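You operate a simulated robot arm through the tools that you are given. There is no shell and no other tool. Be economical: measure what you need, move in short steps, check, and stop when the job is done.

Carry out the task below with a simulated robot arm. There is one attempt and no reset: what you move stays moved.

## Task
Open the cloth bin lid.

It is judged by the outcome, as a careful person would: the job done as asked, and still so three seconds after it is handed in. It fails if anything else is knocked over, pushed out of place, dropped, spilled or broken. A push-on lid holds only when it is set on centred and level and pressed home; a screw cap is set on level and turned clockwise until tight. Flat cloth is picked up by pressing the open fingertips on it (5 to 10 N) and closing them slowly along it; thin cloth reads only 2 to 8 mm in the jaws.

## Robot
A 6-joint arm with a two-finger parallel gripper on a trunk, on a base that drives. Base frame: it is fixed to the floor where the robot stands at the start and does not move with it; the origin is under the middle of the robot, x ahead of it, y to its left, z up. Readings come in m, degrees, newtons and seconds.
With the tool pointing down near the work surface it reaches from about 0.22 to 0.68 m from the robot's upright axis, wherever it stands. Its first joint turns from -166.0 to 166.0 degrees. Places, roughly: cloth bin lid [0.6, -0.1, 0.5]. Payload 4.1 kg.
The tool frame sits at the grasp point between the pads (the TCP): z along the fingers, y along the line on which they close. The tips reach 0.023 m beyond it. Largest opening 0.094 m; finger width 0.038, thickness 0.01; the body of the gripper, 0.054 by 0.096 m, starts 0.039 m behind the TCP.
Orientation is that of the tool frame in the base frame, as a unit quaternion [x, y, z, w]. With the fingers straight down and closing along the base's y, the tool's x points along the base's -x, its y along +y and its z along -z.

## Interface
- The arm moves only by the tool send_rows. Its argument "deltas" is a list of rows, each a list of 7 numbers: the shift along the tool's x, y, z in m, then the turn, a rotation vector about the tool's x, y, z in degrees, then the gripper command, from -1 (shut) to 1 (fully open), values between in proportion. In form: [[x, y, z, ax, ay, az, jaw], ...]. A call has 1 to 12 rows; each row shifts and turns the commanded pose from where the row before left it, along the tool's axes as they then stand. Each row takes 0.2 s and may step no farther than 0.05 m and 8.6 degrees from the row before; otherwise, or with a gripper value out of range, the whole call is refused. A pose out of reach is approached as far as the arm can. The call stops where the force on the tool passes 40 N (or 10 N more than at its start, if that is more) or the arm is blocked; 0.2 s more then pass. The fingers move at their own pace (about 0.045 m/s each) and stop on an object; they squeeze with about 31 N. The grip force told is the motor's: it shows also when the fingers shut on nothing. Time passes only in rows, and 0.2 s behind the last, so rows that do not move let the fingers close. The reply holds the time, the measured pose of the TCP, the force on the tool along the base axes, the opening and the grip force, in the units named above and with some noise, and new pictures: "pictures" is both (left out), scene, wrist or none.
- Cameras (640 x 400 px; columns grow to the right, rows downward): "scene" is now at [0.0121, 0.1193, 1.369]; the picture's right is [-0.55, -0.84, 0.00], its down [-0.53, 0.34, -0.78] and it looks along [0.65, -0.43, -0.63] (base axes); focal length 284 px, centre (320, 200). "wrist" rides on the gripper at [0.086, 0.016, -0.074] in the tool frame; the picture's right is [-0.18, 0.98, 0.00], its down [-0.58, -0.11, -0.81] and it looks along [-0.79, -0.15, 0.59] (tool axes); focal length 243 px, centre (320, 200). There is no depth. A picture from a camera that has moved, and an enlarged one, comes with that camera's place and axes in the base frame and with its lens.
- raise_lower(by): slides the trunk up (or, below 0, down) by that many m; the arm and the scene camera ride with it, the base frame stays. It gives what a move gives, with no picture.
- drive_base(legs): drives the robot by 1 to 6 legs, each [ahead, turn to the left] in m and degrees, along the robot's own axes; the way and the turn of a leg run together, so that a leg with both is an arc; at most 1.5 m and 180 degrees a leg. The arm and the cameras ride along, it lands a little off, and it stops where it bumps. It gives what a move gives, and a new picture of the scene camera.
- turn_head(pan, tilt): turns the head with the scene camera to pan (to the left, within 155 degrees either way) and tilt (down, from -29 to 69), counted from straight ahead of the robot. It gives what a move gives, and a new picture of the scene camera.
- enlarge(camera, box): a new picture of the part [left, top, right, bottom] of that camera's present view, enlarged. It takes no simulated time.
- finish_job(): hands the job in; it is judged then, once.

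Go step by step. Nothing tells you exact positions but the pictures and the camera data: compare them with the known pose of the tool, close in by small moves and look again before you grip or let go. The budget is 120 turns and 170 pictures, counting those below and the enlarged ones. Unless the task says otherwise, let go and move clear before handing in, and close with one line.

The tools are called after "Request:" by a JSON object that holds its "api" and its "payload". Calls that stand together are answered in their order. send_rows: Moves the arm, as the interface text tells. Its arguments: {"type":"object","properties":{"deltas":{"type":"array"},"pictures":{"type":"string","enum":["both","scene","wrist","none"]}},"required":["deltas"]} The other tools are called the same way: raise_lower (by) slides the trunk up or down; drive_base (legs) drives the base; turn_head (pan, tilt) turns the head that bears the scene camera; enlarge (camera, box) takes an enlarged picture of a part of a camera's view; finish_job () hands the job in.

At the start:

```text
t: 0.0
tool_pos: [0.419, -0.0935, 1.0637]
orientation: [0.002, 1.0, 0.0, 0.001]
contact_force: [0.3, 0.2, -0.6]
finger_gap: 0.0938
finger_force: 0.1
trunk travel left (down, up): [-0.325, 0.265]
robot x, y, heading: [-0.001, 0.0001, 0.2]
head pan, tilt: [-33.2, 38.9]
```

scene: 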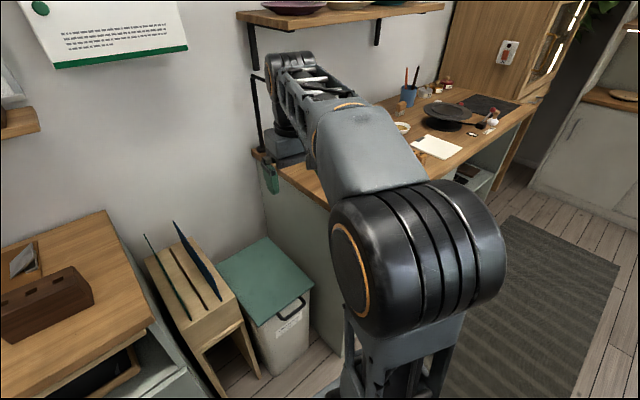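
wrist: 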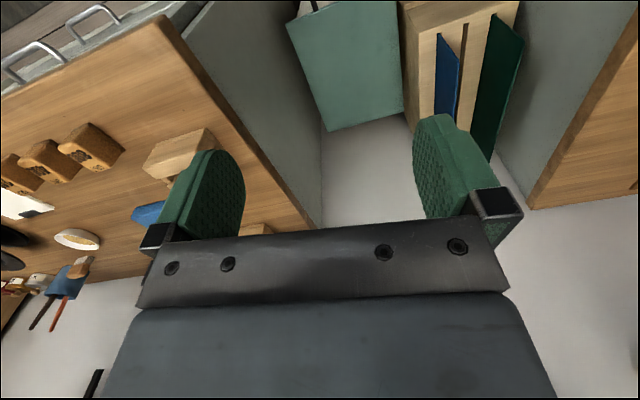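

The green-lidded bin stands between a rack and a workbench, about at [0.6, -0.1, 0.5]. I'll look closer at it.

Request:
{"api": "enlarge", "payload": {"camera": "scene", "box": [180, 200, 360, 390]}}

Request:
{"api": "enlarge", "payload": {"camera": "wrist", "box": [240, 0, 540, 160]}}

```text
2.11 times, centred on (270, 295) of scene
camera zoom: at [0.0121, 0.1193, 1.369], right [-0.55, -0.84, 0.0], down [-0.53, 0.34, -0.78], along [0.65, -0.43, -0.63], focal length 599 px, centre (425, 0)
```

zoom: 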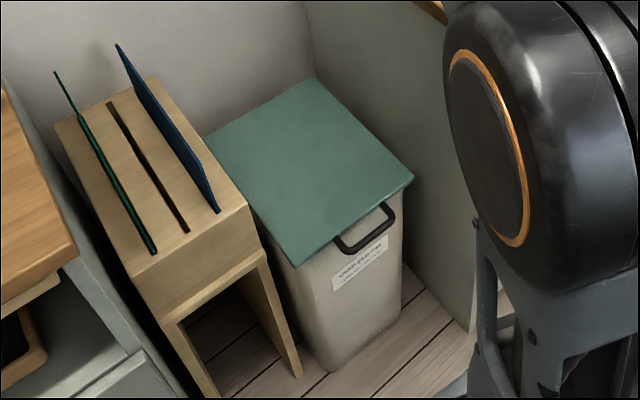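

```text
2.13 times, centred on (390, 80) of wrist
camera zoom: at [0.333, -0.0779, 1.1389], right [0.19, 0.98, 0.0], down [0.58, -0.11, 0.81], along [0.79, -0.15, -0.59], focal length 518 px, centre (171, 456)
```

zoom: 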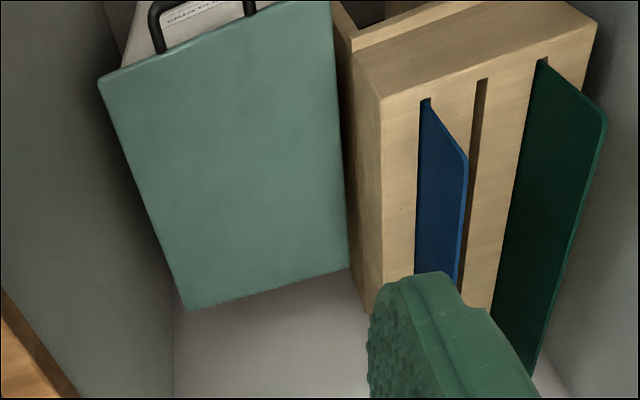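

The lid's front edge runs from about (0.486, 0.031) to (0.517, -0.19) at z about 0.5. A handle about 85 mm wide sticks out in front, centred near (0.467, -0.08), and the hinge is likely at x about 0.81. I'd like to back off a bit to come in level under the handle, so I'll check behind first.

Request:
{"api": "turn_head", "payload": {"pan": 150, "tilt": 45}}

Request:
{"api": "turn_head", "payload": {"pan": -150, "tilt": 45}}

Request:
{"api": "turn_head", "payload": {"pan": -15, "tilt": 55}}

```text
t: 2.7
tool_pos: [0.42, -0.0941, 1.0655]
orientation: [0.003, 1.0, 0.0, 0.0]
contact_force: [0.5, -0.5, 0.2]
finger_gap: 0.094
finger_force: 0.0
trunk travel left (down, up): [-0.325, 0.265]
robot x, y, heading: [0.004, -0.0023, 0.0]
head pan, tilt: [150.0, 45.0]
camera scene: at [-0.1301, 0.2069, 1.3601], right [0.5, 0.87, 0.0], down [0.61, -0.35, -0.71], along [-0.61, 0.35, -0.71], focal length 284 px, centre (320, 200)
```

scene: 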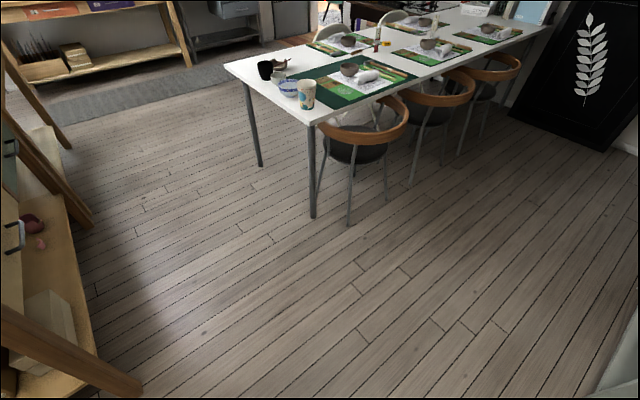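

```text
t: 6.8
tool_pos: [0.4192, -0.0947, 1.0655]
orientation: [0.003, 1.0, 0.0, 0.0]
contact_force: [0.2, 0.1, 0.3]
finger_gap: 0.0941
finger_force: 0.0
trunk travel left (down, up): [-0.325, 0.265]
robot x, y, heading: [0.0026, 0.0014, 0.1]
head pan, tilt: [-150.0, 45.0]
camera scene: at [-0.1301, 0.1255, 1.3601], right [-0.5, 0.87, 0.0], down [0.61, 0.35, -0.71], along [-0.61, -0.35, -0.71], focal length 284 px, centre (320, 200)
```

scene: 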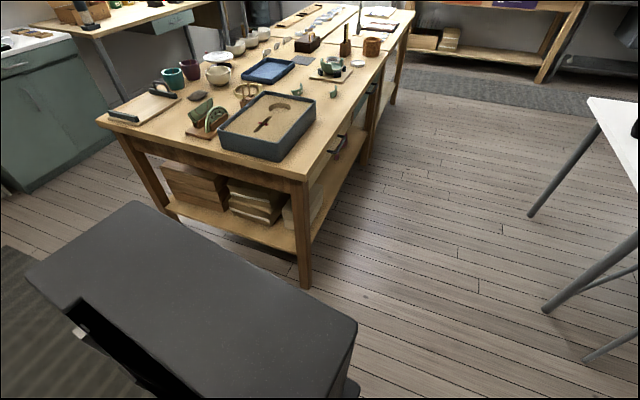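

```text
t: 9.0
tool_pos: [0.4204, -0.0945, 1.0647]
orientation: [0.003, 1.0, 0.0, 0.0]
contact_force: [0.8, -0.3, 0.8]
finger_gap: 0.0937
finger_force: 0.0
trunk travel left (down, up): [-0.325, 0.265]
robot x, y, heading: [0.0009, 0.0015, -0.2]
head pan, tilt: [-15.0, 55.0]
camera scene: at [0.0099, 0.1475, 1.3467], right [-0.26, -0.97, 0.0], down [-0.79, 0.21, -0.57], along [0.55, -0.15, -0.82], focal length 284 px, centre (320, 200)
```

scene: 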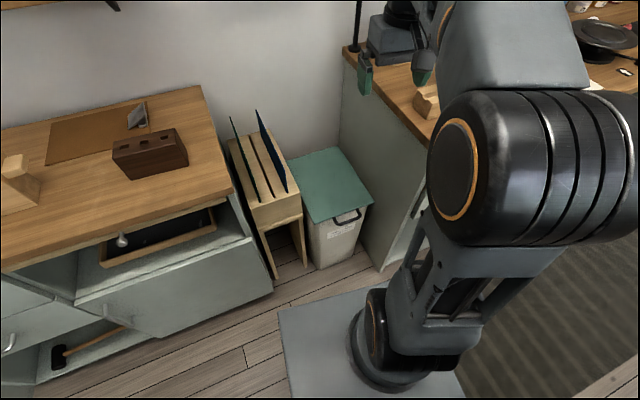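

Open floor lies behind for a short retreat: the table leg is near x -0.7, y -0.33. I'll back off 0.2 m.

Request:
{"api": "drive_base", "payload": {"legs": [[-0.2, 0]]}}

```text
t: 10.6
tool_pos: [0.2154, -0.0933, 1.0644]
orientation: [0.003, 1.0, 0.001, 0.001]
contact_force: [0.5, -0.1, 0.1]
finger_gap: 0.094
finger_force: 0.1
trunk travel left (down, up): [-0.325, 0.265]
robot x, y, heading: [-0.2035, -0.0012, -0.2]
head pan, tilt: [-15.0, 55.0]
camera scene: at [-0.1943, 0.1478, 1.3467], right [-0.26, -0.97, 0.0], down [-0.79, 0.21, -0.57], along [0.55, -0.15, -0.82], focal length 284 px, centre (320, 200)
```

scene: 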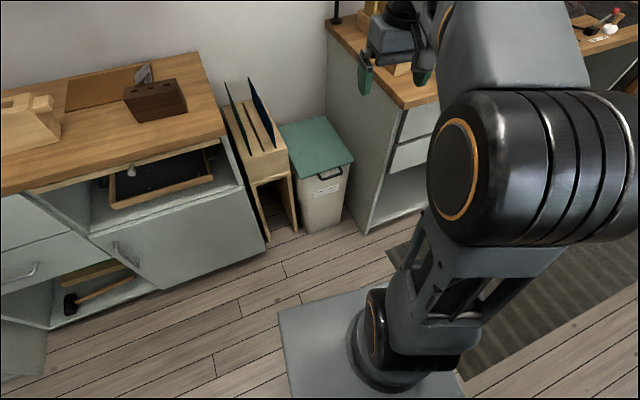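

I'm clear now. I'll extend the tool a little forward at height, then pitch it to point forward with the fingers mostly shut.

Request:
{"api": "send_rows", "payload": {"deltas": [[-0.04, 0, 0, 0, 0, 0, -0.4], [-0.04, 0, 0, 0, 0, 0, -0.4], [-0.04, 0, 0, 0, 0, 0, -0.4], [-0.04, 0, 0, 0, 0, 0, -0.4], [-0.03, 0, 0, 0, 0, 0, -0.4], [0, 0, 0, 0, -8, 0, -0.4], [0, 0, 0, 0, -8, 0, -0.4], [0, 0, 0, 0, -8, 0, -0.4], [0, 0, 0, 0, -8, 0, -0.4], [0, 0, 0, 0, -8, 0, -0.4], [0, 0, 0, 0, -8, 0, -0.4], [0, 0, 0, 0, -8, 0, -0.4]], "pictures": "none"}}

Request:
{"api": "send_rows", "payload": {"deltas": [[0, 0, 0, 0, -8, 0, -0.4], [0, 0, 0, 0, -8, 0, -0.4], [0, 0, 0, 0, -8, 0, -0.4], [0, 0, 0, 0, -8, 0, -0.4], [0, 0, 0, 0, -2, 0, -0.4], [0, 0, 0, 0, 0, 0, -0.4]]}}

```text
t: 13.2
tool_pos: [0.3936, -0.0972, 1.0634]
orientation: [0.004, 0.883, -0.002, 0.47]
contact_force: [0.2, 0.2, -0.4]
finger_gap: 0.028
finger_force: 0.1
out of reach, approached as far as the arm can: row 5
trunk travel left (down, up): [-0.325, 0.265]
robot x, y, heading: [-0.2029, -0.0007, -0.2]
head pan, tilt: [-15.0, 55.0]
```

```text
t: 14.6
tool_pos: [0.395, -0.0916, 1.0626]
orientation: [-0.003, 0.734, 0.009, 0.679]
contact_force: [-0.4, -0.3, -0.6]
finger_gap: 0.0285
finger_force: 0.1
out of reach, approached as far as the arm can: row 3
trunk travel left (down, up): [-0.325, 0.265]
robot x, y, heading: [-0.2032, -0.0021, -0.2]
head pan, tilt: [-15.0, 55.0]
camera scene: at [-0.1944, 0.1478, 1.3467], right [-0.26, -0.97, 0.0], down [-0.79, 0.21, -0.57], along [0.55, -0.15, -0.82], focal length 284 px, centre (320, 200)
camera wrist: at [0.3132, -0.0768, 0.9828], right [0.0, 0.98, 0.19], down [-0.76, -0.13, 0.64], along [0.65, -0.14, 0.74], focal length 243 px, centre (320, 200)
```

scene: 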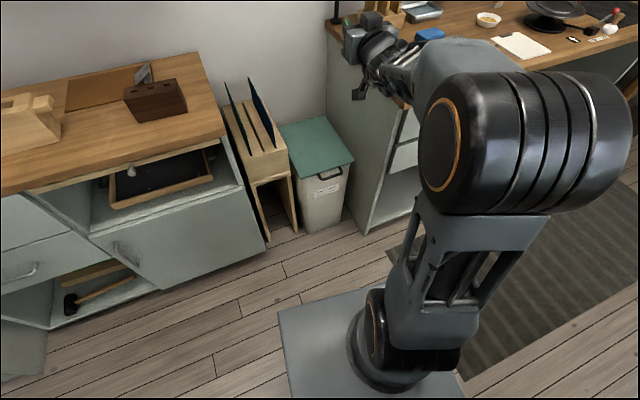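
wrist: 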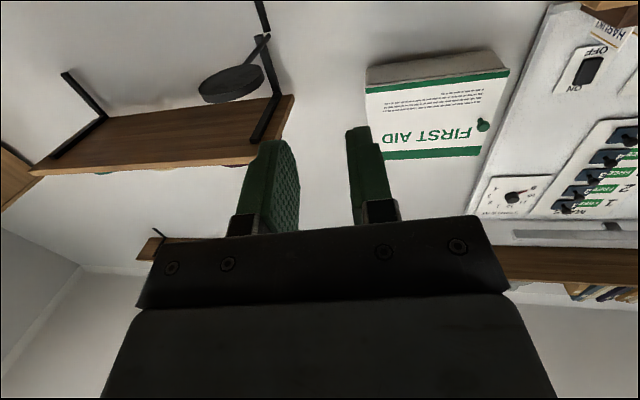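

The tool points forward and is roughly level. Next I lower the trunk; the tips stay short of the handle in x.

Request:
{"api": "raise_lower", "payload": {"by": -0.32}}

Request:
{"api": "send_rows", "payload": {"deltas": [[0, 0, -0.02, 0, 0, 0, -0.4], [0.03, 0, 0, 0, 0, 0, -0.4], [0.03, 0, 0, 0, 0, 0, -0.4], [0.03, 0, 0, 0, 0, 0, -0.4], [0, 0, 0, 0, 0, 0, -0.4]]}}

```text
t: 17.8
tool_pos: [0.3955, -0.0914, 0.7437]
orientation: [-0.003, 0.734, 0.009, 0.679]
contact_force: [-0.4, 0.3, -0.8]
finger_gap: 0.0281
finger_force: 0.3
trunk travel left (down, up): [-0.005, 0.585]
robot x, y, heading: [-0.2068, 0.0018, -0.2]
head pan, tilt: [-15.0, 55.0]
```

```text
t: 19.0
tool_pos: [0.3694, -0.0906, 0.6545]
orientation: [-0.004, 0.734, 0.01, 0.679]
contact_force: [-0.3, 0.7, -0.3]
finger_gap: 0.0282
finger_force: 0.1
trunk travel left (down, up): [-0.005, 0.585]
robot x, y, heading: [-0.2048, -0.0037, -0.3]
head pan, tilt: [-15.0, 55.0]
camera scene: at [-0.1945, 0.1478, 1.0267], right [-0.26, -0.97, 0.0], down [-0.79, 0.21, -0.57], along [0.55, -0.15, -0.82], focal length 284 px, centre (320, 200)
camera wrist: at [0.2883, -0.076, 0.5742], right [0.0, 0.98, 0.19], down [-0.76, -0.13, 0.64], along [0.65, -0.14, 0.74], focal length 243 px, centre (320, 200)
```

scene: 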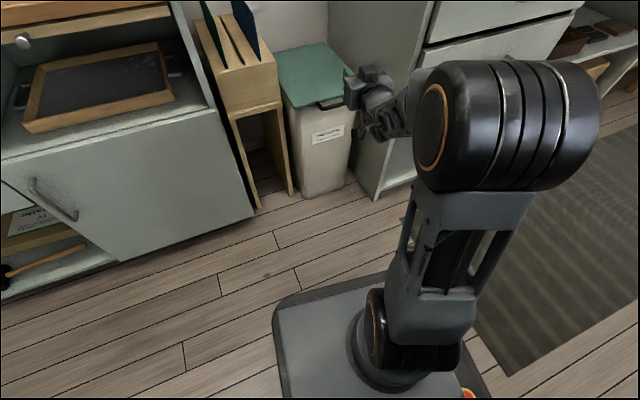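
wrist: 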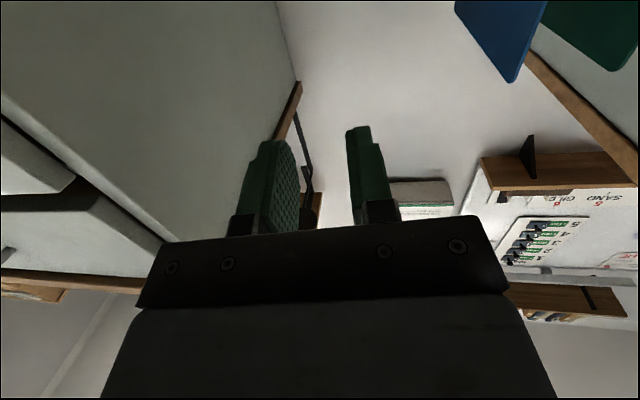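

The arm came down cleanly. I'll lower further and point the head at the bin.

Request:
{"api": "send_rows", "payload": {"deltas": [[0.04, 0, 0, 0, 0, 0, -0.4], [0.04, 0, 0, 0, 0, 0, -0.4], [0.04, 0, 0, 0, 0, 0, -0.4], [0, 0, 0, 0, 0, 0, -0.4]]}}

Request:
{"api": "turn_head", "payload": {"pan": -15, "tilt": 38}}

Request:
{"api": "enlarge", "payload": {"camera": "scene", "box": [200, 100, 440, 300]}}

```text
t: 20.0
tool_pos: [0.3601, -0.0891, 0.535]
orientation: [-0.004, 0.734, 0.009, 0.68]
contact_force: [-1.1, 0.0, -0.2]
finger_gap: 0.0283
finger_force: 0.2
trunk travel left (down, up): [-0.005, 0.585]
robot x, y, heading: [-0.204, -0.0003, -0.1]
head pan, tilt: [-15.0, 55.0]
camera scene: at [-0.1945, 0.1478, 1.0267], right [-0.26, -0.97, 0.0], down [-0.79, 0.21, -0.57], along [0.55, -0.15, -0.82], focal length 284 px, centre (320, 200)
camera wrist: at [0.2792, -0.0745, 0.4549], right [0.0, 0.98, 0.19], down [-0.76, -0.13, 0.64], along [0.65, -0.14, 0.74], focal length 243 px, centre (320, 200)
```

scene: 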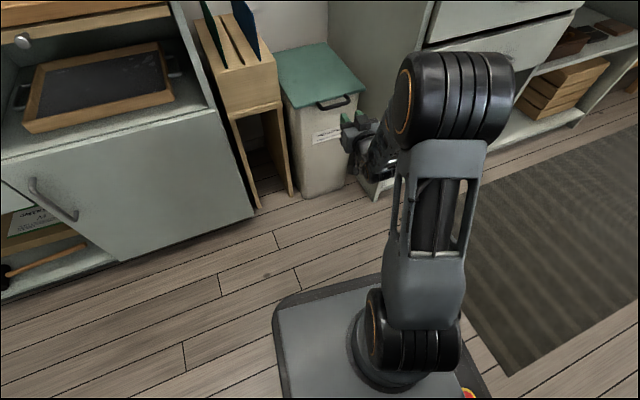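
wrist: 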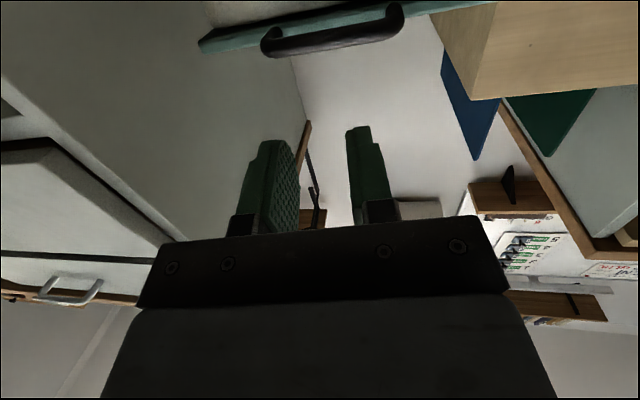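

```text
t: 20.8
tool_pos: [0.3605, -0.0906, 0.536]
orientation: [-0.004, 0.734, 0.009, 0.679]
contact_force: [0.0, 0.0, 0.1]
finger_gap: 0.0283
finger_force: 0.1
trunk travel left (down, up): [-0.005, 0.585]
robot x, y, heading: [-0.207, -0.0002, -0.3]
head pan, tilt: [-15.0, 38.0]
camera scene: at [-0.1807, 0.1441, 1.0503], right [-0.26, -0.97, 0.0], down [-0.59, 0.16, -0.79], along [0.76, -0.21, -0.62], focal length 284 px, centre (320, 200)
```

scene: 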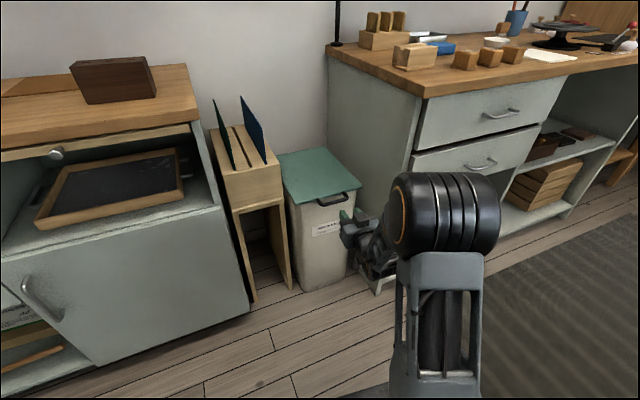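

```text
2.00 times, centred on (320, 200) of scene
camera zoom: at [-0.1807, 0.1441, 1.0503], right [-0.26, -0.97, 0.0], down [-0.59, 0.16, -0.79], along [0.76, -0.21, -0.62], focal length 569 px, centre (320, 200)
```

zoom: 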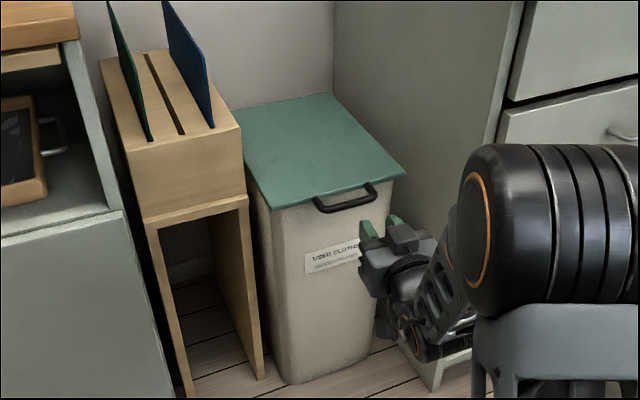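

Two views agree: the handle bar is at about (0.467, -0.075, 0.504). I'll go below it, yaw by 8° to square with the bin, tilt up slightly, then look before advancing.

Request:
{"api": "send_rows", "payload": {"deltas": [[0.04, 0.005, 0, -4, -6, 0, -0.4], [0.035, 0, 0, -4, -6, 0, -0.4], [0, 0, 0, 0, 0, 0, -0.4]]}}

Request:
{"api": "enlarge", "payload": {"camera": "scene", "box": [260, 130, 420, 290]}}

```text
t: 21.6
tool_pos: [0.3681, -0.0933, 0.4717]
orientation: [-0.047, 0.658, 0.068, 0.748]
contact_force: [0.9, 0.1, 0.0]
finger_gap: 0.0281
finger_force: 0.0
out of reach, approached as far as the arm can: row 2
trunk travel left (down, up): [-0.005, 0.585]
robot x, y, heading: [-0.201, -0.0001, -0.3]
head pan, tilt: [-15.0, 38.0]
camera scene: at [-0.1808, 0.1441, 1.0503], right [-0.26, -0.97, 0.0], down [-0.59, 0.16, -0.79], along [0.76, -0.21, -0.62], focal length 284 px, centre (320, 200)
camera wrist: at [0.3027, -0.0855, 0.3772], right [-0.18, 0.96, 0.2], down [-0.84, -0.26, 0.47], along [0.5, -0.09, 0.86], focal length 243 px, centre (320, 200)
```

scene: 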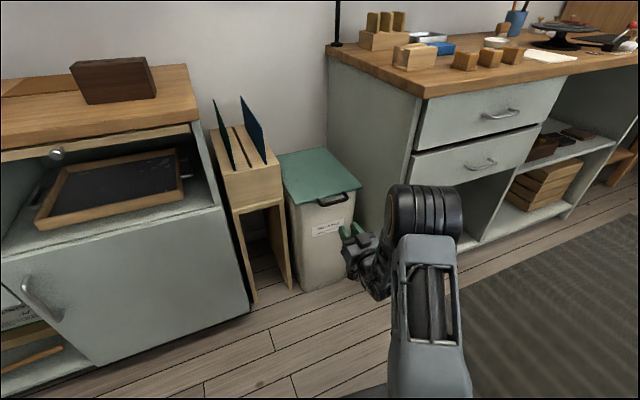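
wrist: 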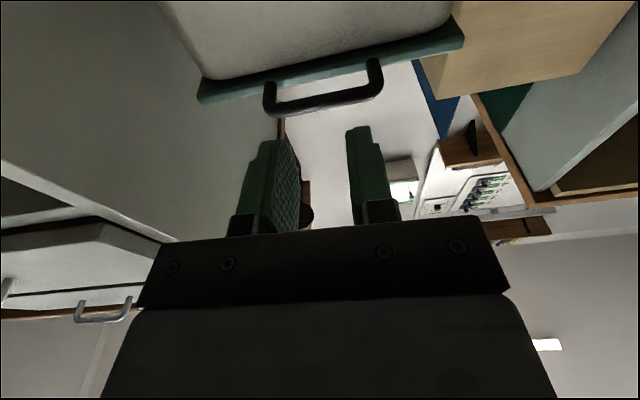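

```text
2.50 times, centred on (340, 210) of scene
camera zoom: at [-0.1808, 0.1441, 1.0503], right [-0.26, -0.97, 0.0], down [-0.59, 0.16, -0.79], along [0.76, -0.21, -0.62], focal length 711 px, centre (270, 175)
```

zoom: 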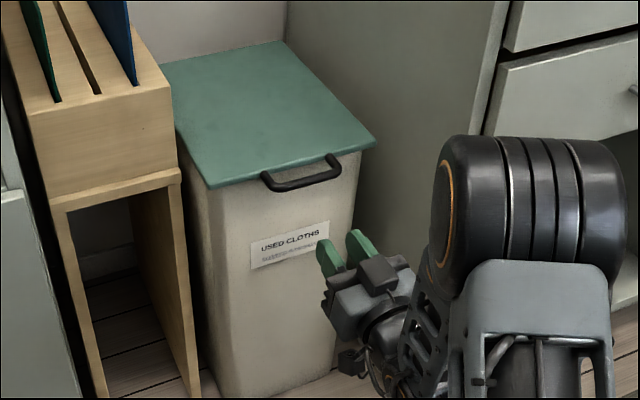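

The handle shows clearly; I'm nearly low enough. I'll reduce the upward tilt a bit and lower slightly more.

Request:
{"api": "send_rows", "payload": {"deltas": [[0.012, 0.005, 0.015, 0, 4, 0, -0.4], [0.005, 0.005, 0.015, 0, 0, 0, -0.4], [0, 0, 0, 0, 0, 0, -0.4]]}}

Request:
{"api": "enlarge", "payload": {"camera": "scene", "box": [260, 130, 420, 290]}}

```text
t: 22.4
tool_pos: [0.3973, -0.0788, 0.4585]
orientation: [-0.052, 0.683, 0.062, 0.726]
contact_force: [0.4, -0.1, -0.5]
finger_gap: 0.0281
finger_force: 0.0
trunk travel left (down, up): [-0.005, 0.585]
robot x, y, heading: [-0.2049, -0.002, -0.5]
head pan, tilt: [-15.0, 38.0]
camera scene: at [-0.1807, 0.1441, 1.0503], right [-0.26, -0.97, 0.0], down [-0.59, 0.16, -0.79], along [0.76, -0.21, -0.62], focal length 284 px, centre (320, 200)
camera wrist: at [0.3258, -0.0734, 0.3678], right [-0.17, 0.97, 0.19], down [-0.81, -0.24, 0.53], along [0.56, -0.07, 0.83], focal length 243 px, centre (320, 200)
```

scene: 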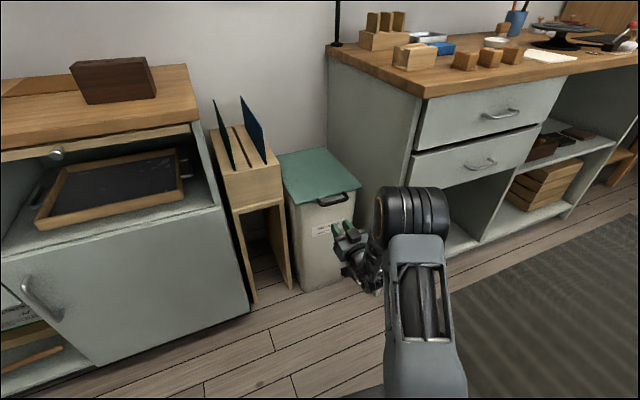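
wrist: 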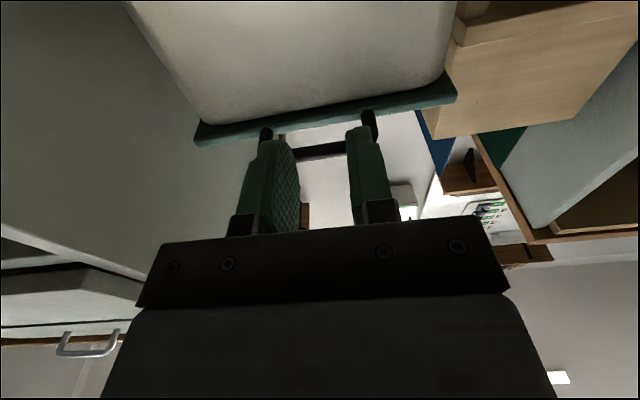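

```text
2.50 times, centred on (340, 210) of scene
camera zoom: at [-0.1807, 0.1441, 1.0503], right [-0.26, -0.97, 0.0], down [-0.59, 0.16, -0.79], along [0.76, -0.21, -0.62], focal length 711 px, centre (270, 175)
```

zoom: 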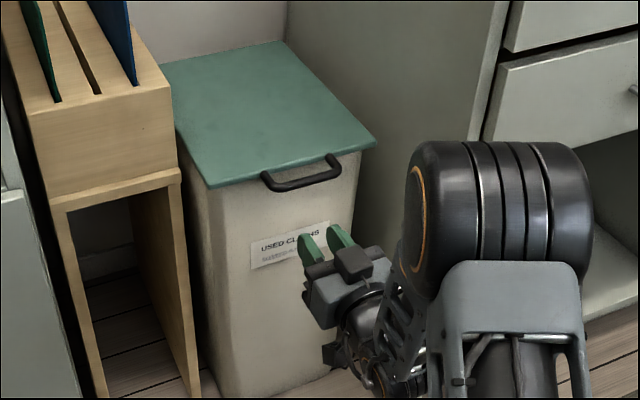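

The fingers line up with the handle. I advance beneath it.

Request:
{"api": "send_rows", "payload": {"deltas": [[0.002, 0.001, 0.025, 0, 0, 0, -0.4], [0.001, 0, 0.025, 0, 0, 0, -0.4], [0.001, 0, 0.02, 0, 0, 0, -0.4], [0, 0, 0, 0, 0, 0, -0.4]]}}

Request:
{"api": "enlarge", "payload": {"camera": "scene", "box": [260, 130, 420, 290]}}

```text
t: 23.4
tool_pos: [0.4663, -0.0656, 0.4572]
orientation: [-0.051, 0.683, 0.058, 0.726]
contact_force: [-0.6, 0.3, 0.2]
finger_gap: 0.0283
finger_force: 0.1
trunk travel left (down, up): [-0.005, 0.585]
robot x, y, heading: [-0.2099, 0.0039, -0.3]
head pan, tilt: [-15.0, 38.0]
camera scene: at [-0.1807, 0.1441, 1.0503], right [-0.26, -0.97, 0.0], down [-0.59, 0.16, -0.79], along [0.76, -0.21, -0.62], focal length 284 px, centre (320, 200)
camera wrist: at [0.3944, -0.0598, 0.3658], right [-0.16, 0.97, 0.19], down [-0.81, -0.24, 0.53], along [0.56, -0.07, 0.83], focal length 243 px, centre (320, 200)
```

scene: 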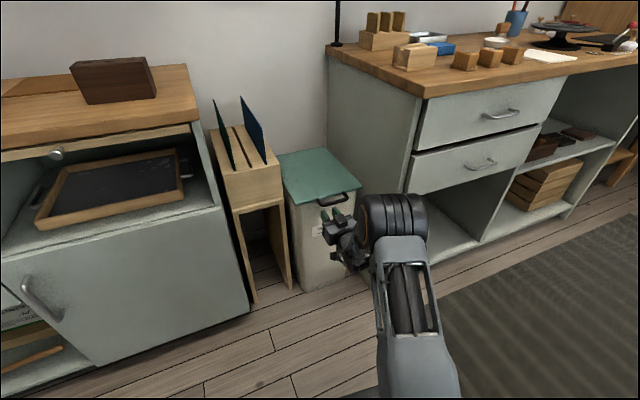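
wrist: 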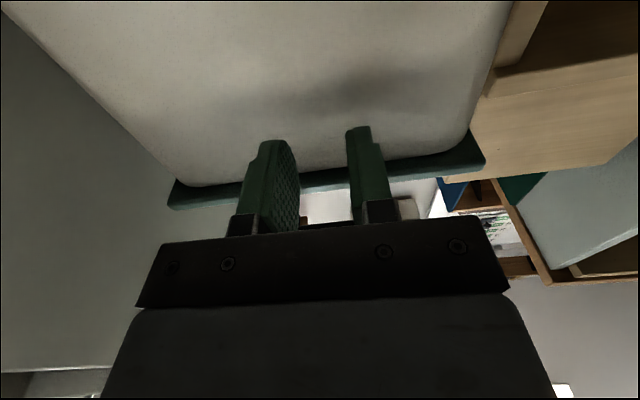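

```text
2.50 times, centred on (340, 210) of scene
camera zoom: at [-0.1807, 0.1441, 1.0503], right [-0.26, -0.97, 0.0], down [-0.59, 0.16, -0.79], along [0.76, -0.21, -0.62], focal length 711 px, centre (270, 175)
```

zoom: 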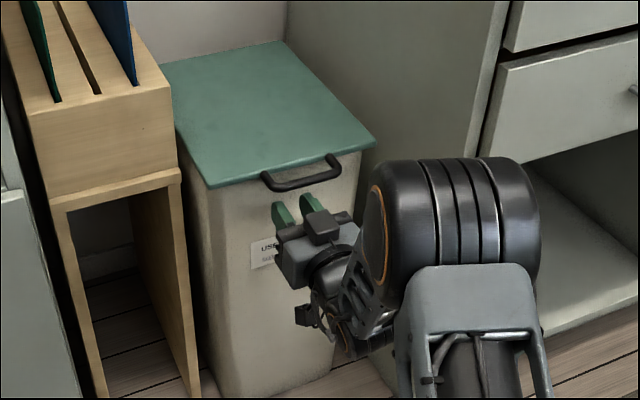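

The fingers are under the bar, slightly left of its middle. I centre them and begin to lift.

Request:
{"api": "send_rows", "payload": {"deltas": [[0, -0.012, 0, 0, 0, 0, -0.4], [-0.015, 0, 0, 0, 0, 0, -0.4], [-0.015, 0, 0, 0, 0, 0, -0.4], [-0.012, 0, 0, 0, 0, 0, -0.4], [-0.012, 0, 0, 0, 0, 0, -0.4], [0, 0, 0, 0, 0, 0, -0.4]]}}

Request:
{"api": "enlarge", "payload": {"camera": "scene", "box": [260, 130, 420, 290]}}

```text
t: 24.8
tool_pos: [0.4638, -0.0803, 0.5103]
orientation: [-0.051, 0.682, 0.058, 0.727]
contact_force: [0.3, -0.3, -1.2]
finger_gap: 0.0285
finger_force: 0.1
trunk travel left (down, up): [-0.005, 0.585]
robot x, y, heading: [-0.209, 0.0015, -0.2]
head pan, tilt: [-15.0, 38.0]
camera scene: at [-0.1806, 0.1441, 1.0503], right [-0.26, -0.97, 0.0], down [-0.59, 0.16, -0.79], along [0.76, -0.21, -0.62], focal length 284 px, centre (320, 200)
camera wrist: at [0.3922, -0.075, 0.4186], right [-0.16, 0.97, 0.19], down [-0.81, -0.24, 0.53], along [0.56, -0.07, 0.83], focal length 243 px, centre (320, 200)
```

scene: 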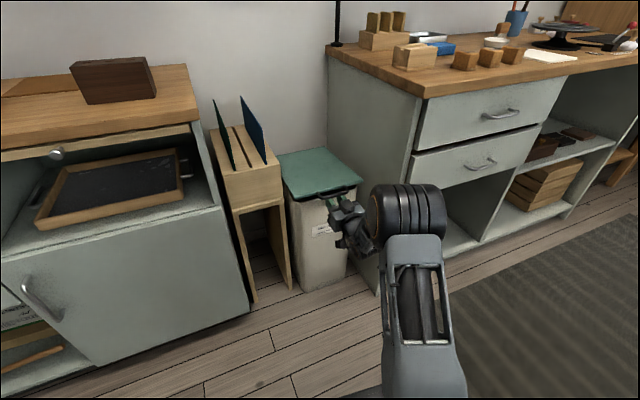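
wrist: 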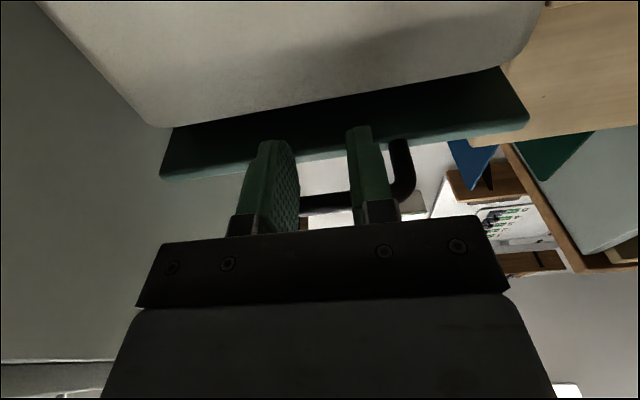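

```text
2.50 times, centred on (340, 210) of scene
camera zoom: at [-0.1806, 0.1441, 1.0503], right [-0.26, -0.97, 0.0], down [-0.59, 0.16, -0.79], along [0.76, -0.21, -0.62], focal length 711 px, centre (270, 175)
```

zoom: 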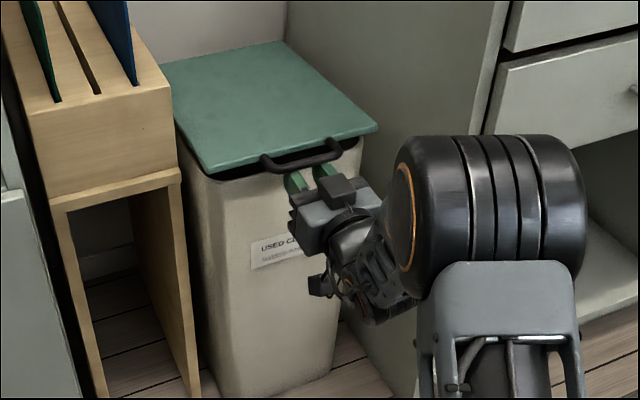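

The lid swings up easily on its rear hinge. I continue up and forward along the arc.

Request:
{"api": "send_rows", "payload": {"deltas": [[-0.02, 0, 0.012, 0, 0, 0, -0.4], [-0.02, 0, 0.012, 0, 0, 0, -0.4], [-0.02, 0, 0.012, 0, 0, 0, -0.4], [-0.02, 0, 0.012, 0, 0, 0, -0.4], [-0.02, 0, 0.012, 0, 0, 0, -0.4], [-0.02, 0, 0.013, 0, 0, 0, -0.4], [-0.02, 0, 0.013, 0, 0, 0, -0.4], [0, 0, 0, 0, 0, 0, -0.4]]}}

```text
t: 25.5
tool_pos: [0.4859, -0.079, 0.5599]
orientation: [-0.052, 0.68, 0.059, 0.729]
contact_force: [-27.4, 2.2, 5.1]
finger_gap: 0.0251
finger_force: 0.1
trunk travel left (down, up): [-0.005, 0.585]
robot x, y, heading: [-0.2033, 0.0046, -0.4]
head pan, tilt: [-15.0, 38.0]
stopped in row 3: the force on the tool passed its limit (the readings are from after the stop); the commanded pose is now the measured one
camera scene: at [-0.183, 0.1442, 1.0504], right [-0.26, -0.96, 0.0], down [-0.59, 0.16, -0.79], along [0.76, -0.21, -0.61], focal length 284 px, centre (320, 200)
camera wrist: at [0.415, -0.0745, 0.4682], right [-0.16, 0.97, 0.19], down [-0.82, -0.24, 0.52], along [0.55, -0.07, 0.83], focal length 243 px, centre (320, 200)
```

scene: 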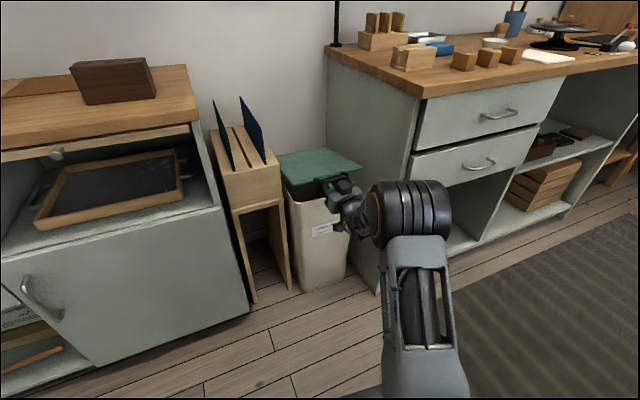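
wrist: 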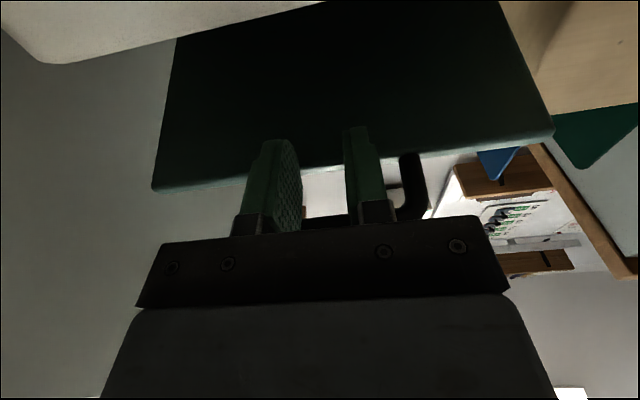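

Something in the forward direction blocks (27 N). I look closely.

Request:
{"api": "enlarge", "payload": {"camera": "scene", "box": [280, 130, 390, 240]}}

Request:
{"api": "enlarge", "payload": {"camera": "wrist", "box": [200, 80, 460, 240]}}

```text
3.64 times, centred on (335, 185) of scene
camera zoom: at [-0.183, 0.1442, 1.0504], right [-0.26, -0.96, 0.0], down [-0.59, 0.16, -0.79], along [0.76, -0.21, -0.61], focal length 1034 px, centre (266, 254)
```

zoom: 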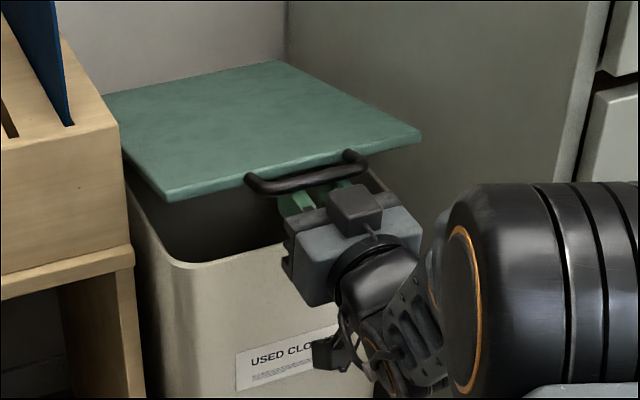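

```text
2.46 times, centred on (330, 160) of wrist
camera zoom: at [0.415, -0.0745, 0.4682], right [-0.16, 0.97, 0.19], down [-0.82, -0.24, 0.52], along [0.55, -0.07, 0.83], focal length 597 px, centre (295, 298)
```

zoom: 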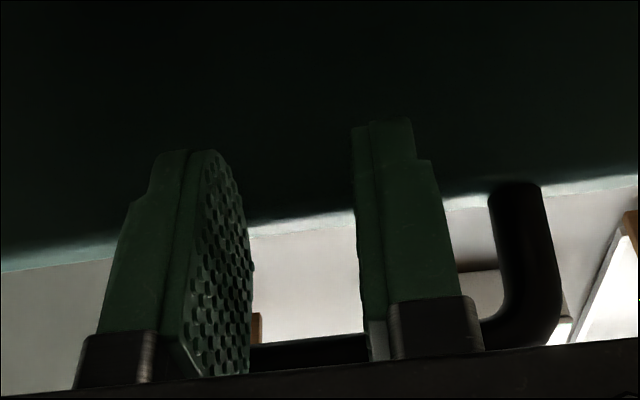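

The tips abut the lid's front edge because the bar rides on the finger tops. I'll pitch the fingers down parallel to the lid, so they slide under its edge.

Request:
{"api": "send_rows", "payload": {"deltas": [[0, 0, -0.006, 0, 0, 0, -0.4], [0, 0, 0, 0, 8, 0, -0.4], [0, 0, 0, 0, 8, 0, -0.4], [0, 0, 0, 0, 8, 0, -0.4], [0, 0, 0.012, 0, 0, 0, -0.4], [0, 0, 0.014, 0, 0, 0, -0.4], [0, 0, 0, 0, 0, 0, -0.4]]}}

Request:
{"api": "enlarge", "payload": {"camera": "scene", "box": [280, 130, 390, 240]}}

```text
t: 26.9
tool_pos: [0.4987, -0.079, 0.5507]
orientation: [-0.061, 0.817, 0.046, 0.571]
contact_force: [-14.5, -0.1, 2.1]
finger_gap: 0.028
finger_force: 0.0
trunk travel left (down, up): [-0.005, 0.585]
robot x, y, heading: [-0.2071, 0.0017, -0.1]
head pan, tilt: [-15.0, 38.0]
stopped in row 6: the force on the tool passed its limit (the readings are from after the stop); the commanded pose is now the measured one
camera scene: at [-0.1821, 0.1441, 1.0504], right [-0.26, -0.96, 0.0], down [-0.59, 0.16, -0.79], along [0.76, -0.21, -0.61], focal length 284 px, centre (320, 200)
camera wrist: at [0.3969, -0.0773, 0.4952], right [-0.09, 0.98, 0.18], down [-0.53, -0.2, 0.82], along [0.84, -0.02, 0.54], focal length 243 px, centre (320, 200)
```

scene: 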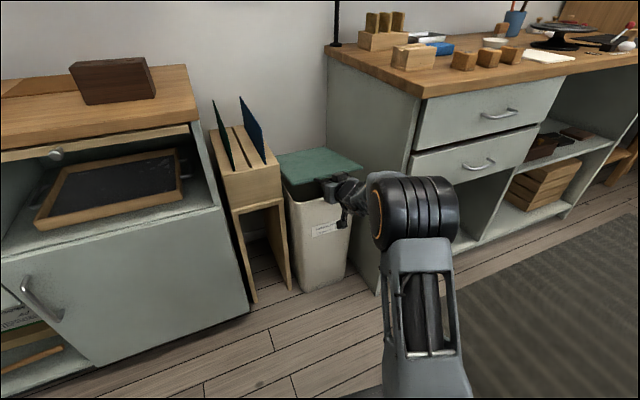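
wrist: 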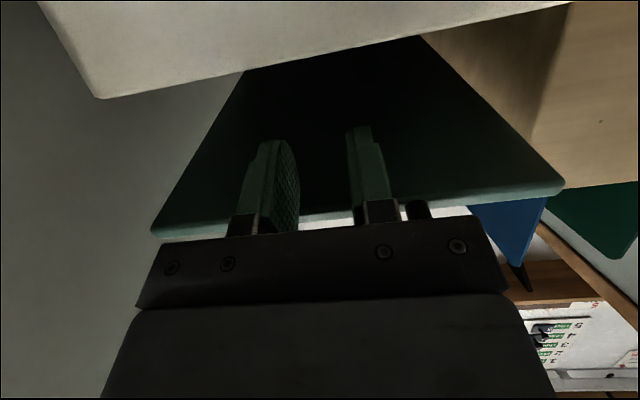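

```text
3.64 times, centred on (335, 185) of scene
camera zoom: at [-0.1821, 0.1441, 1.0504], right [-0.26, -0.96, 0.0], down [-0.59, 0.16, -0.79], along [0.76, -0.21, -0.61], focal length 1034 px, centre (266, 254)
```

zoom: 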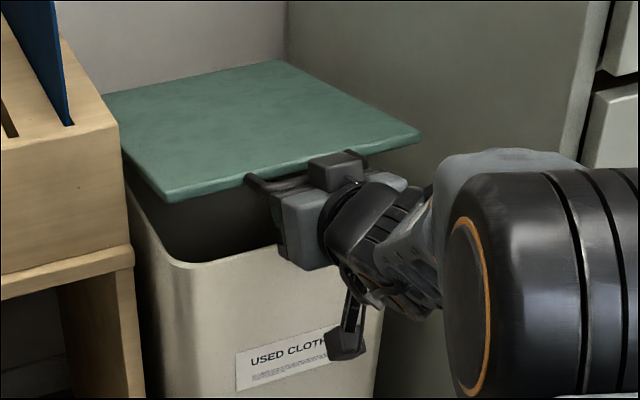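

The fingers are now well under the lid, with the bar near the gripper body. I ease back slightly and lift along the tool's -x, up and slightly forward.

Request:
{"api": "send_rows", "payload": {"deltas": [[0, 0, -0.005, 0, 0, 0, -0.4], [-0.02, 0, 0, 0, 0, 0, -0.4], [-0.022, 0, 0, 0, 0, 0, -0.4], [-0.022, 0, 0, 0, 0, 0, -0.4], [-0.022, 0, 0, 0, 0, 0, -0.4], [-0.022, 0, 0, 0, 0, 0, -0.4], [0, 0, 0, 0, 0, 0, -0.4]]}}

Request:
{"api": "enlarge", "payload": {"camera": "scene", "box": [260, 80, 420, 240]}}

```text
t: 28.5
tool_pos: [0.532, -0.0738, 0.6537]
orientation: [-0.062, 0.818, 0.046, 0.57]
contact_force: [-0.2, 0.0, -1.2]
finger_gap: 0.0282
finger_force: 0.1
trunk travel left (down, up): [-0.005, 0.585]
robot x, y, heading: [-0.2033, 0.0033, -0.5]
head pan, tilt: [-15.0, 38.0]
camera scene: at [-0.181, 0.144, 1.0503], right [-0.26, -0.96, 0.0], down [-0.59, 0.16, -0.79], along [0.76, -0.21, -0.62], focal length 284 px, centre (320, 200)
camera wrist: at [0.4309, -0.0739, 0.5985], right [-0.09, 0.98, 0.18], down [-0.53, -0.2, 0.82], along [0.84, -0.02, 0.54], focal length 243 px, centre (320, 200)
```

scene: 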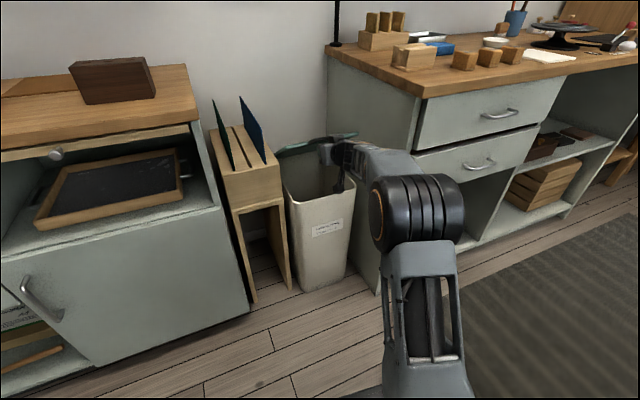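
wrist: 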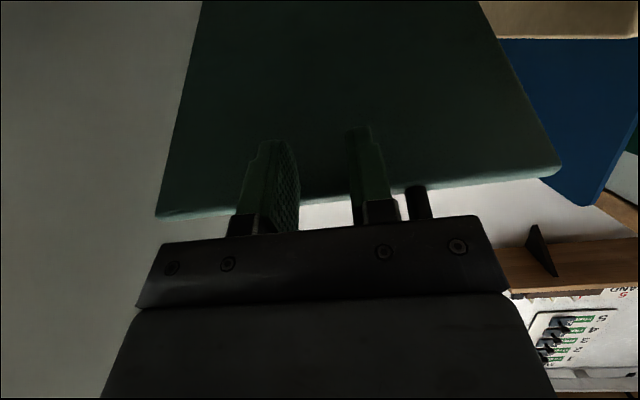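

```text
2.50 times, centred on (340, 160) of scene
camera zoom: at [-0.181, 0.144, 1.0503], right [-0.26, -0.96, 0.0], down [-0.59, 0.16, -0.79], along [0.76, -0.21, -0.62], focal length 711 px, centre (270, 300)
```

zoom: 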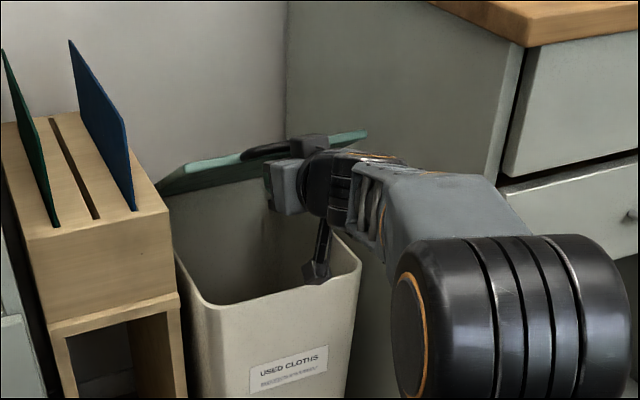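

The lid is at about 32° and rests on the tips. I push forward and slightly up with the arm to swing it further.

Request:
{"api": "send_rows", "payload": {"deltas": [[-0.012, 0, 0.016, 0, 0, 0, -0.4], [-0.012, 0, 0.016, 0, 0, 0, -0.4], [-0.012, 0, 0.016, 0, 0, 0, -0.4], [-0.012, 0, 0.016, 0, 0, 0, -0.4], [0, 0, 0, 0, 0, 0, -0.4]]}}

```text
t: 29.7
tool_pos: [0.6075, -0.0626, 0.6739]
orientation: [-0.061, 0.818, 0.046, 0.57]
contact_force: [0.7, 0.1, -0.9]
finger_gap: 0.0281
finger_force: 0.0
trunk travel left (down, up): [-0.005, 0.585]
robot x, y, heading: [-0.2057, -0.0016, -0.3]
head pan, tilt: [-15.0, 38.0]
camera scene: at [-0.1809, 0.144, 1.0503], right [-0.26, -0.96, 0.0], down [-0.59, 0.16, -0.79], along [0.76, -0.21, -0.62], focal length 284 px, centre (320, 200)
camera wrist: at [0.5066, -0.0626, 0.6187], right [-0.09, 0.98, 0.18], down [-0.53, -0.2, 0.82], along [0.84, -0.02, 0.54], focal length 243 px, centre (320, 200)
```

scene: 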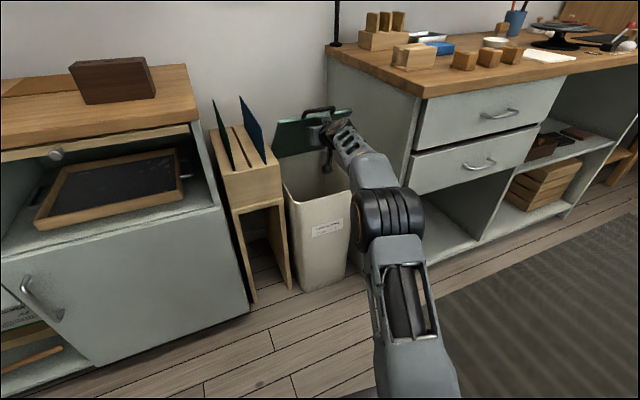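
wrist: 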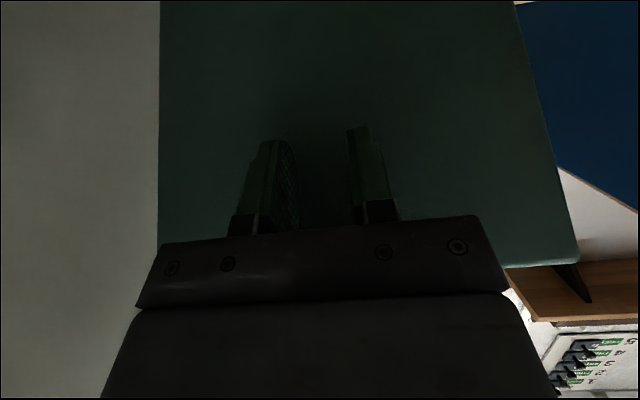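

It's working: the lid is at about 50°. I continue forward.

Request:
{"api": "send_rows", "payload": {"deltas": [[-0.012, 0, 0.014, 0, 0, 0, -0.4], [-0.012, 0, 0.014, 0, 0, 0, -0.4], [-0.012, 0, 0.014, 0, 0, 0, -0.4], [-0.012, 0, 0.014, 0, 0, 0, -0.4], [0, 0, 0, 0, 0, 0, -0.4]]}}

```text
t: 30.9
tool_pos: [0.6422, -0.0572, 0.6869]
orientation: [-0.062, 0.819, 0.047, 0.569]
contact_force: [-0.5, 0.0, -1.5]
finger_gap: 0.0283
finger_force: 0.1
out of reach, approached as far as the arm can: row 3, 4
trunk travel left (down, up): [-0.005, 0.585]
robot x, y, heading: [-0.2019, 0.0001, -0.2]
head pan, tilt: [-15.0, 38.0]
camera scene: at [-0.181, 0.144, 1.0503], right [-0.26, -0.96, 0.0], down [-0.59, 0.16, -0.79], along [0.76, -0.21, -0.62], focal length 284 px, centre (320, 200)
camera wrist: at [0.5414, -0.0571, 0.6318], right [-0.09, 0.98, 0.18], down [-0.53, -0.2, 0.82], along [0.84, -0.02, 0.54], focal length 243 px, centre (320, 200)
```

scene: 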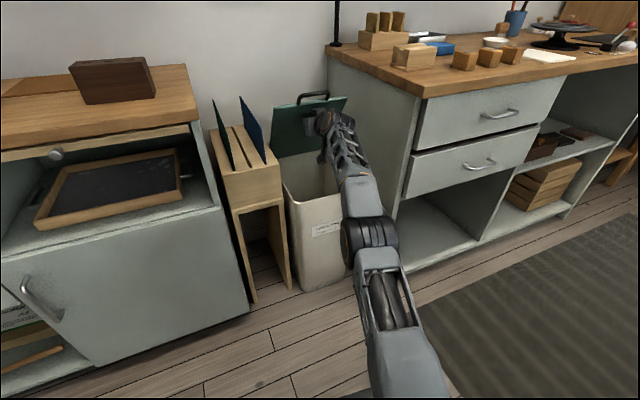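
wrist: 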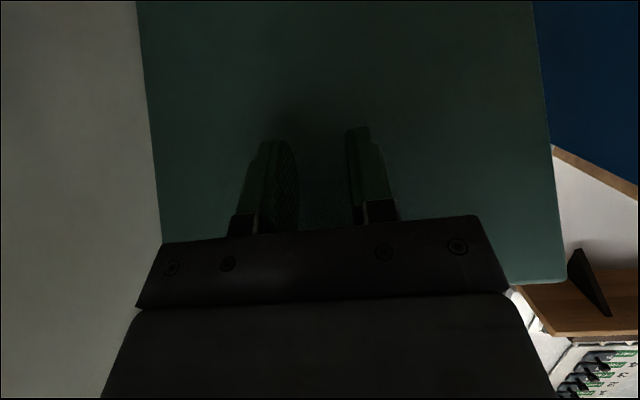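

The arm is near full reach. Raising the trunk lifts the shoulder and gives more forward reach, so I alternate small trunk raises with forward and down arm moves.

Request:
{"api": "raise_lower", "payload": {"by": 0.04}}

Request:
{"api": "send_rows", "payload": {"deltas": [[0.009, 0, 0.019, 0, 0, 0, -0.4], [0.009, 0, 0.019, 0, 0, 0, -0.4], [0, 0, 0, 0, 0, 0, -0.4]], "pictures": "scene"}}

```text
t: 31.7
tool_pos: [0.6427, -0.0575, 0.7283]
orientation: [-0.061, 0.818, 0.045, 0.57]
contact_force: [-1.5, -0.1, -0.4]
finger_gap: 0.0284
finger_force: 0.0
trunk travel left (down, up): [-0.045, 0.545]
robot x, y, heading: [-0.2075, -0.0005, -0.3]
head pan, tilt: [-15.0, 38.0]
```

```text
t: 32.5
tool_pos: [0.6507, -0.0567, 0.6907]
orientation: [-0.061, 0.818, 0.046, 0.57]
contact_force: [-2.1, 0.8, -1.5]
finger_gap: 0.028
finger_force: 0.0
out of reach, approached as far as the arm can: row 1, 2
trunk travel left (down, up): [-0.045, 0.545]
robot x, y, heading: [-0.2062, 0.0014, -0.4]
head pan, tilt: [-15.0, 38.0]
camera scene: at [-0.181, 0.144, 1.0903], right [-0.26, -0.96, 0.0], down [-0.59, 0.16, -0.79], along [0.76, -0.21, -0.62], focal length 284 px, centre (320, 200)
```

scene: 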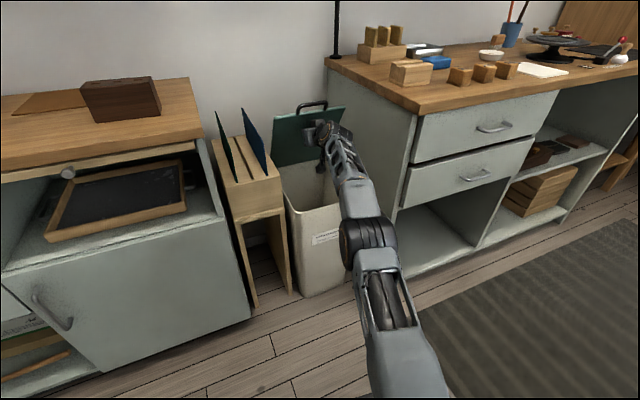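

Trunk raises gain only about 1 cm each. The elbow is still about 0.15 m short of the bin, so I drive 0.05 m forward, which pushes the lid further up.

Request:
{"api": "drive_base", "payload": {"legs": [[0.05, 0]]}}

Request:
{"api": "raise_lower", "payload": {"by": 0.05}}

Request:
{"api": "send_rows", "payload": {"deltas": [[0, 0, 0, 0, 0, 0, -0.4]]}}

```text
t: 33.4
tool_pos: [0.701, -0.056, 0.6908]
orientation: [-0.061, 0.818, 0.046, 0.57]
contact_force: [-1.0, -0.1, -0.3]
finger_gap: 0.0283
finger_force: 0.0
trunk travel left (down, up): [-0.045, 0.545]
robot x, y, heading: [-0.1517, 0.0001, -0.7]
head pan, tilt: [-15.0, 38.0]
camera scene: at [-0.13, 0.1438, 1.0903], right [-0.26, -0.96, 0.0], down [-0.59, 0.16, -0.79], along [0.76, -0.21, -0.62], focal length 284 px, centre (320, 200)
```

scene: 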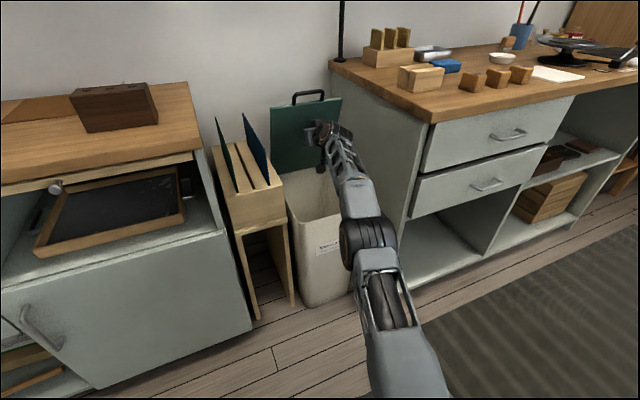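

```text
t: 34.3
tool_pos: [0.7026, -0.0562, 0.7411]
orientation: [-0.062, 0.818, 0.047, 0.57]
contact_force: [0.3, -0.8, 0.5]
finger_gap: 0.0282
finger_force: 0.0
trunk travel left (down, up): [-0.095, 0.495]
robot x, y, heading: [-0.1564, -0.0012, -0.0]
head pan, tilt: [-15.0, 38.0]
```

```text
t: 34.7
tool_pos: [0.7028, -0.055, 0.7412]
orientation: [-0.061, 0.818, 0.046, 0.571]
contact_force: [-0.3, 0.6, 0.6]
finger_gap: 0.0278
finger_force: 0.0
trunk travel left (down, up): [-0.095, 0.495]
robot x, y, heading: [-0.1547, 0.0004, -0.3]
head pan, tilt: [-15.0, 38.0]
camera scene: at [-0.13, 0.1438, 1.1403], right [-0.26, -0.96, 0.0], down [-0.59, 0.16, -0.79], along [0.76, -0.21, -0.62], focal length 284 px, centre (320, 200)
camera wrist: at [0.601, -0.0559, 0.6853], right [-0.09, 0.98, 0.18], down [-0.53, -0.2, 0.82], along [0.84, -0.02, 0.54], focal length 243 px, centre (320, 200)
```

scene: 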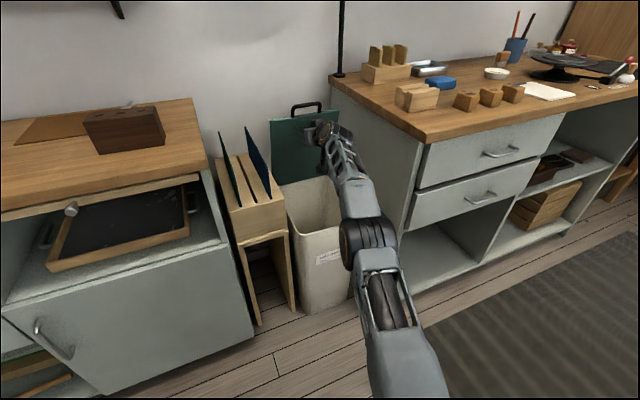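
wrist: 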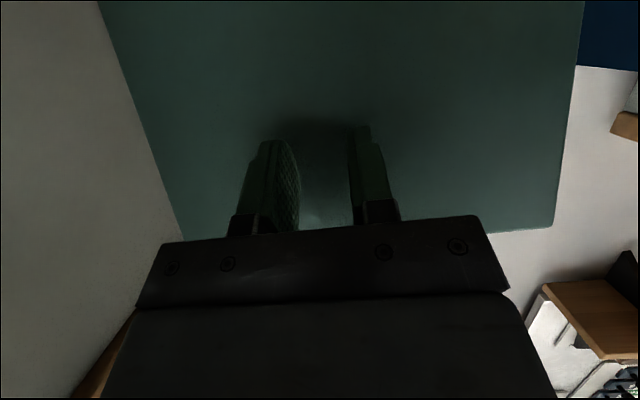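

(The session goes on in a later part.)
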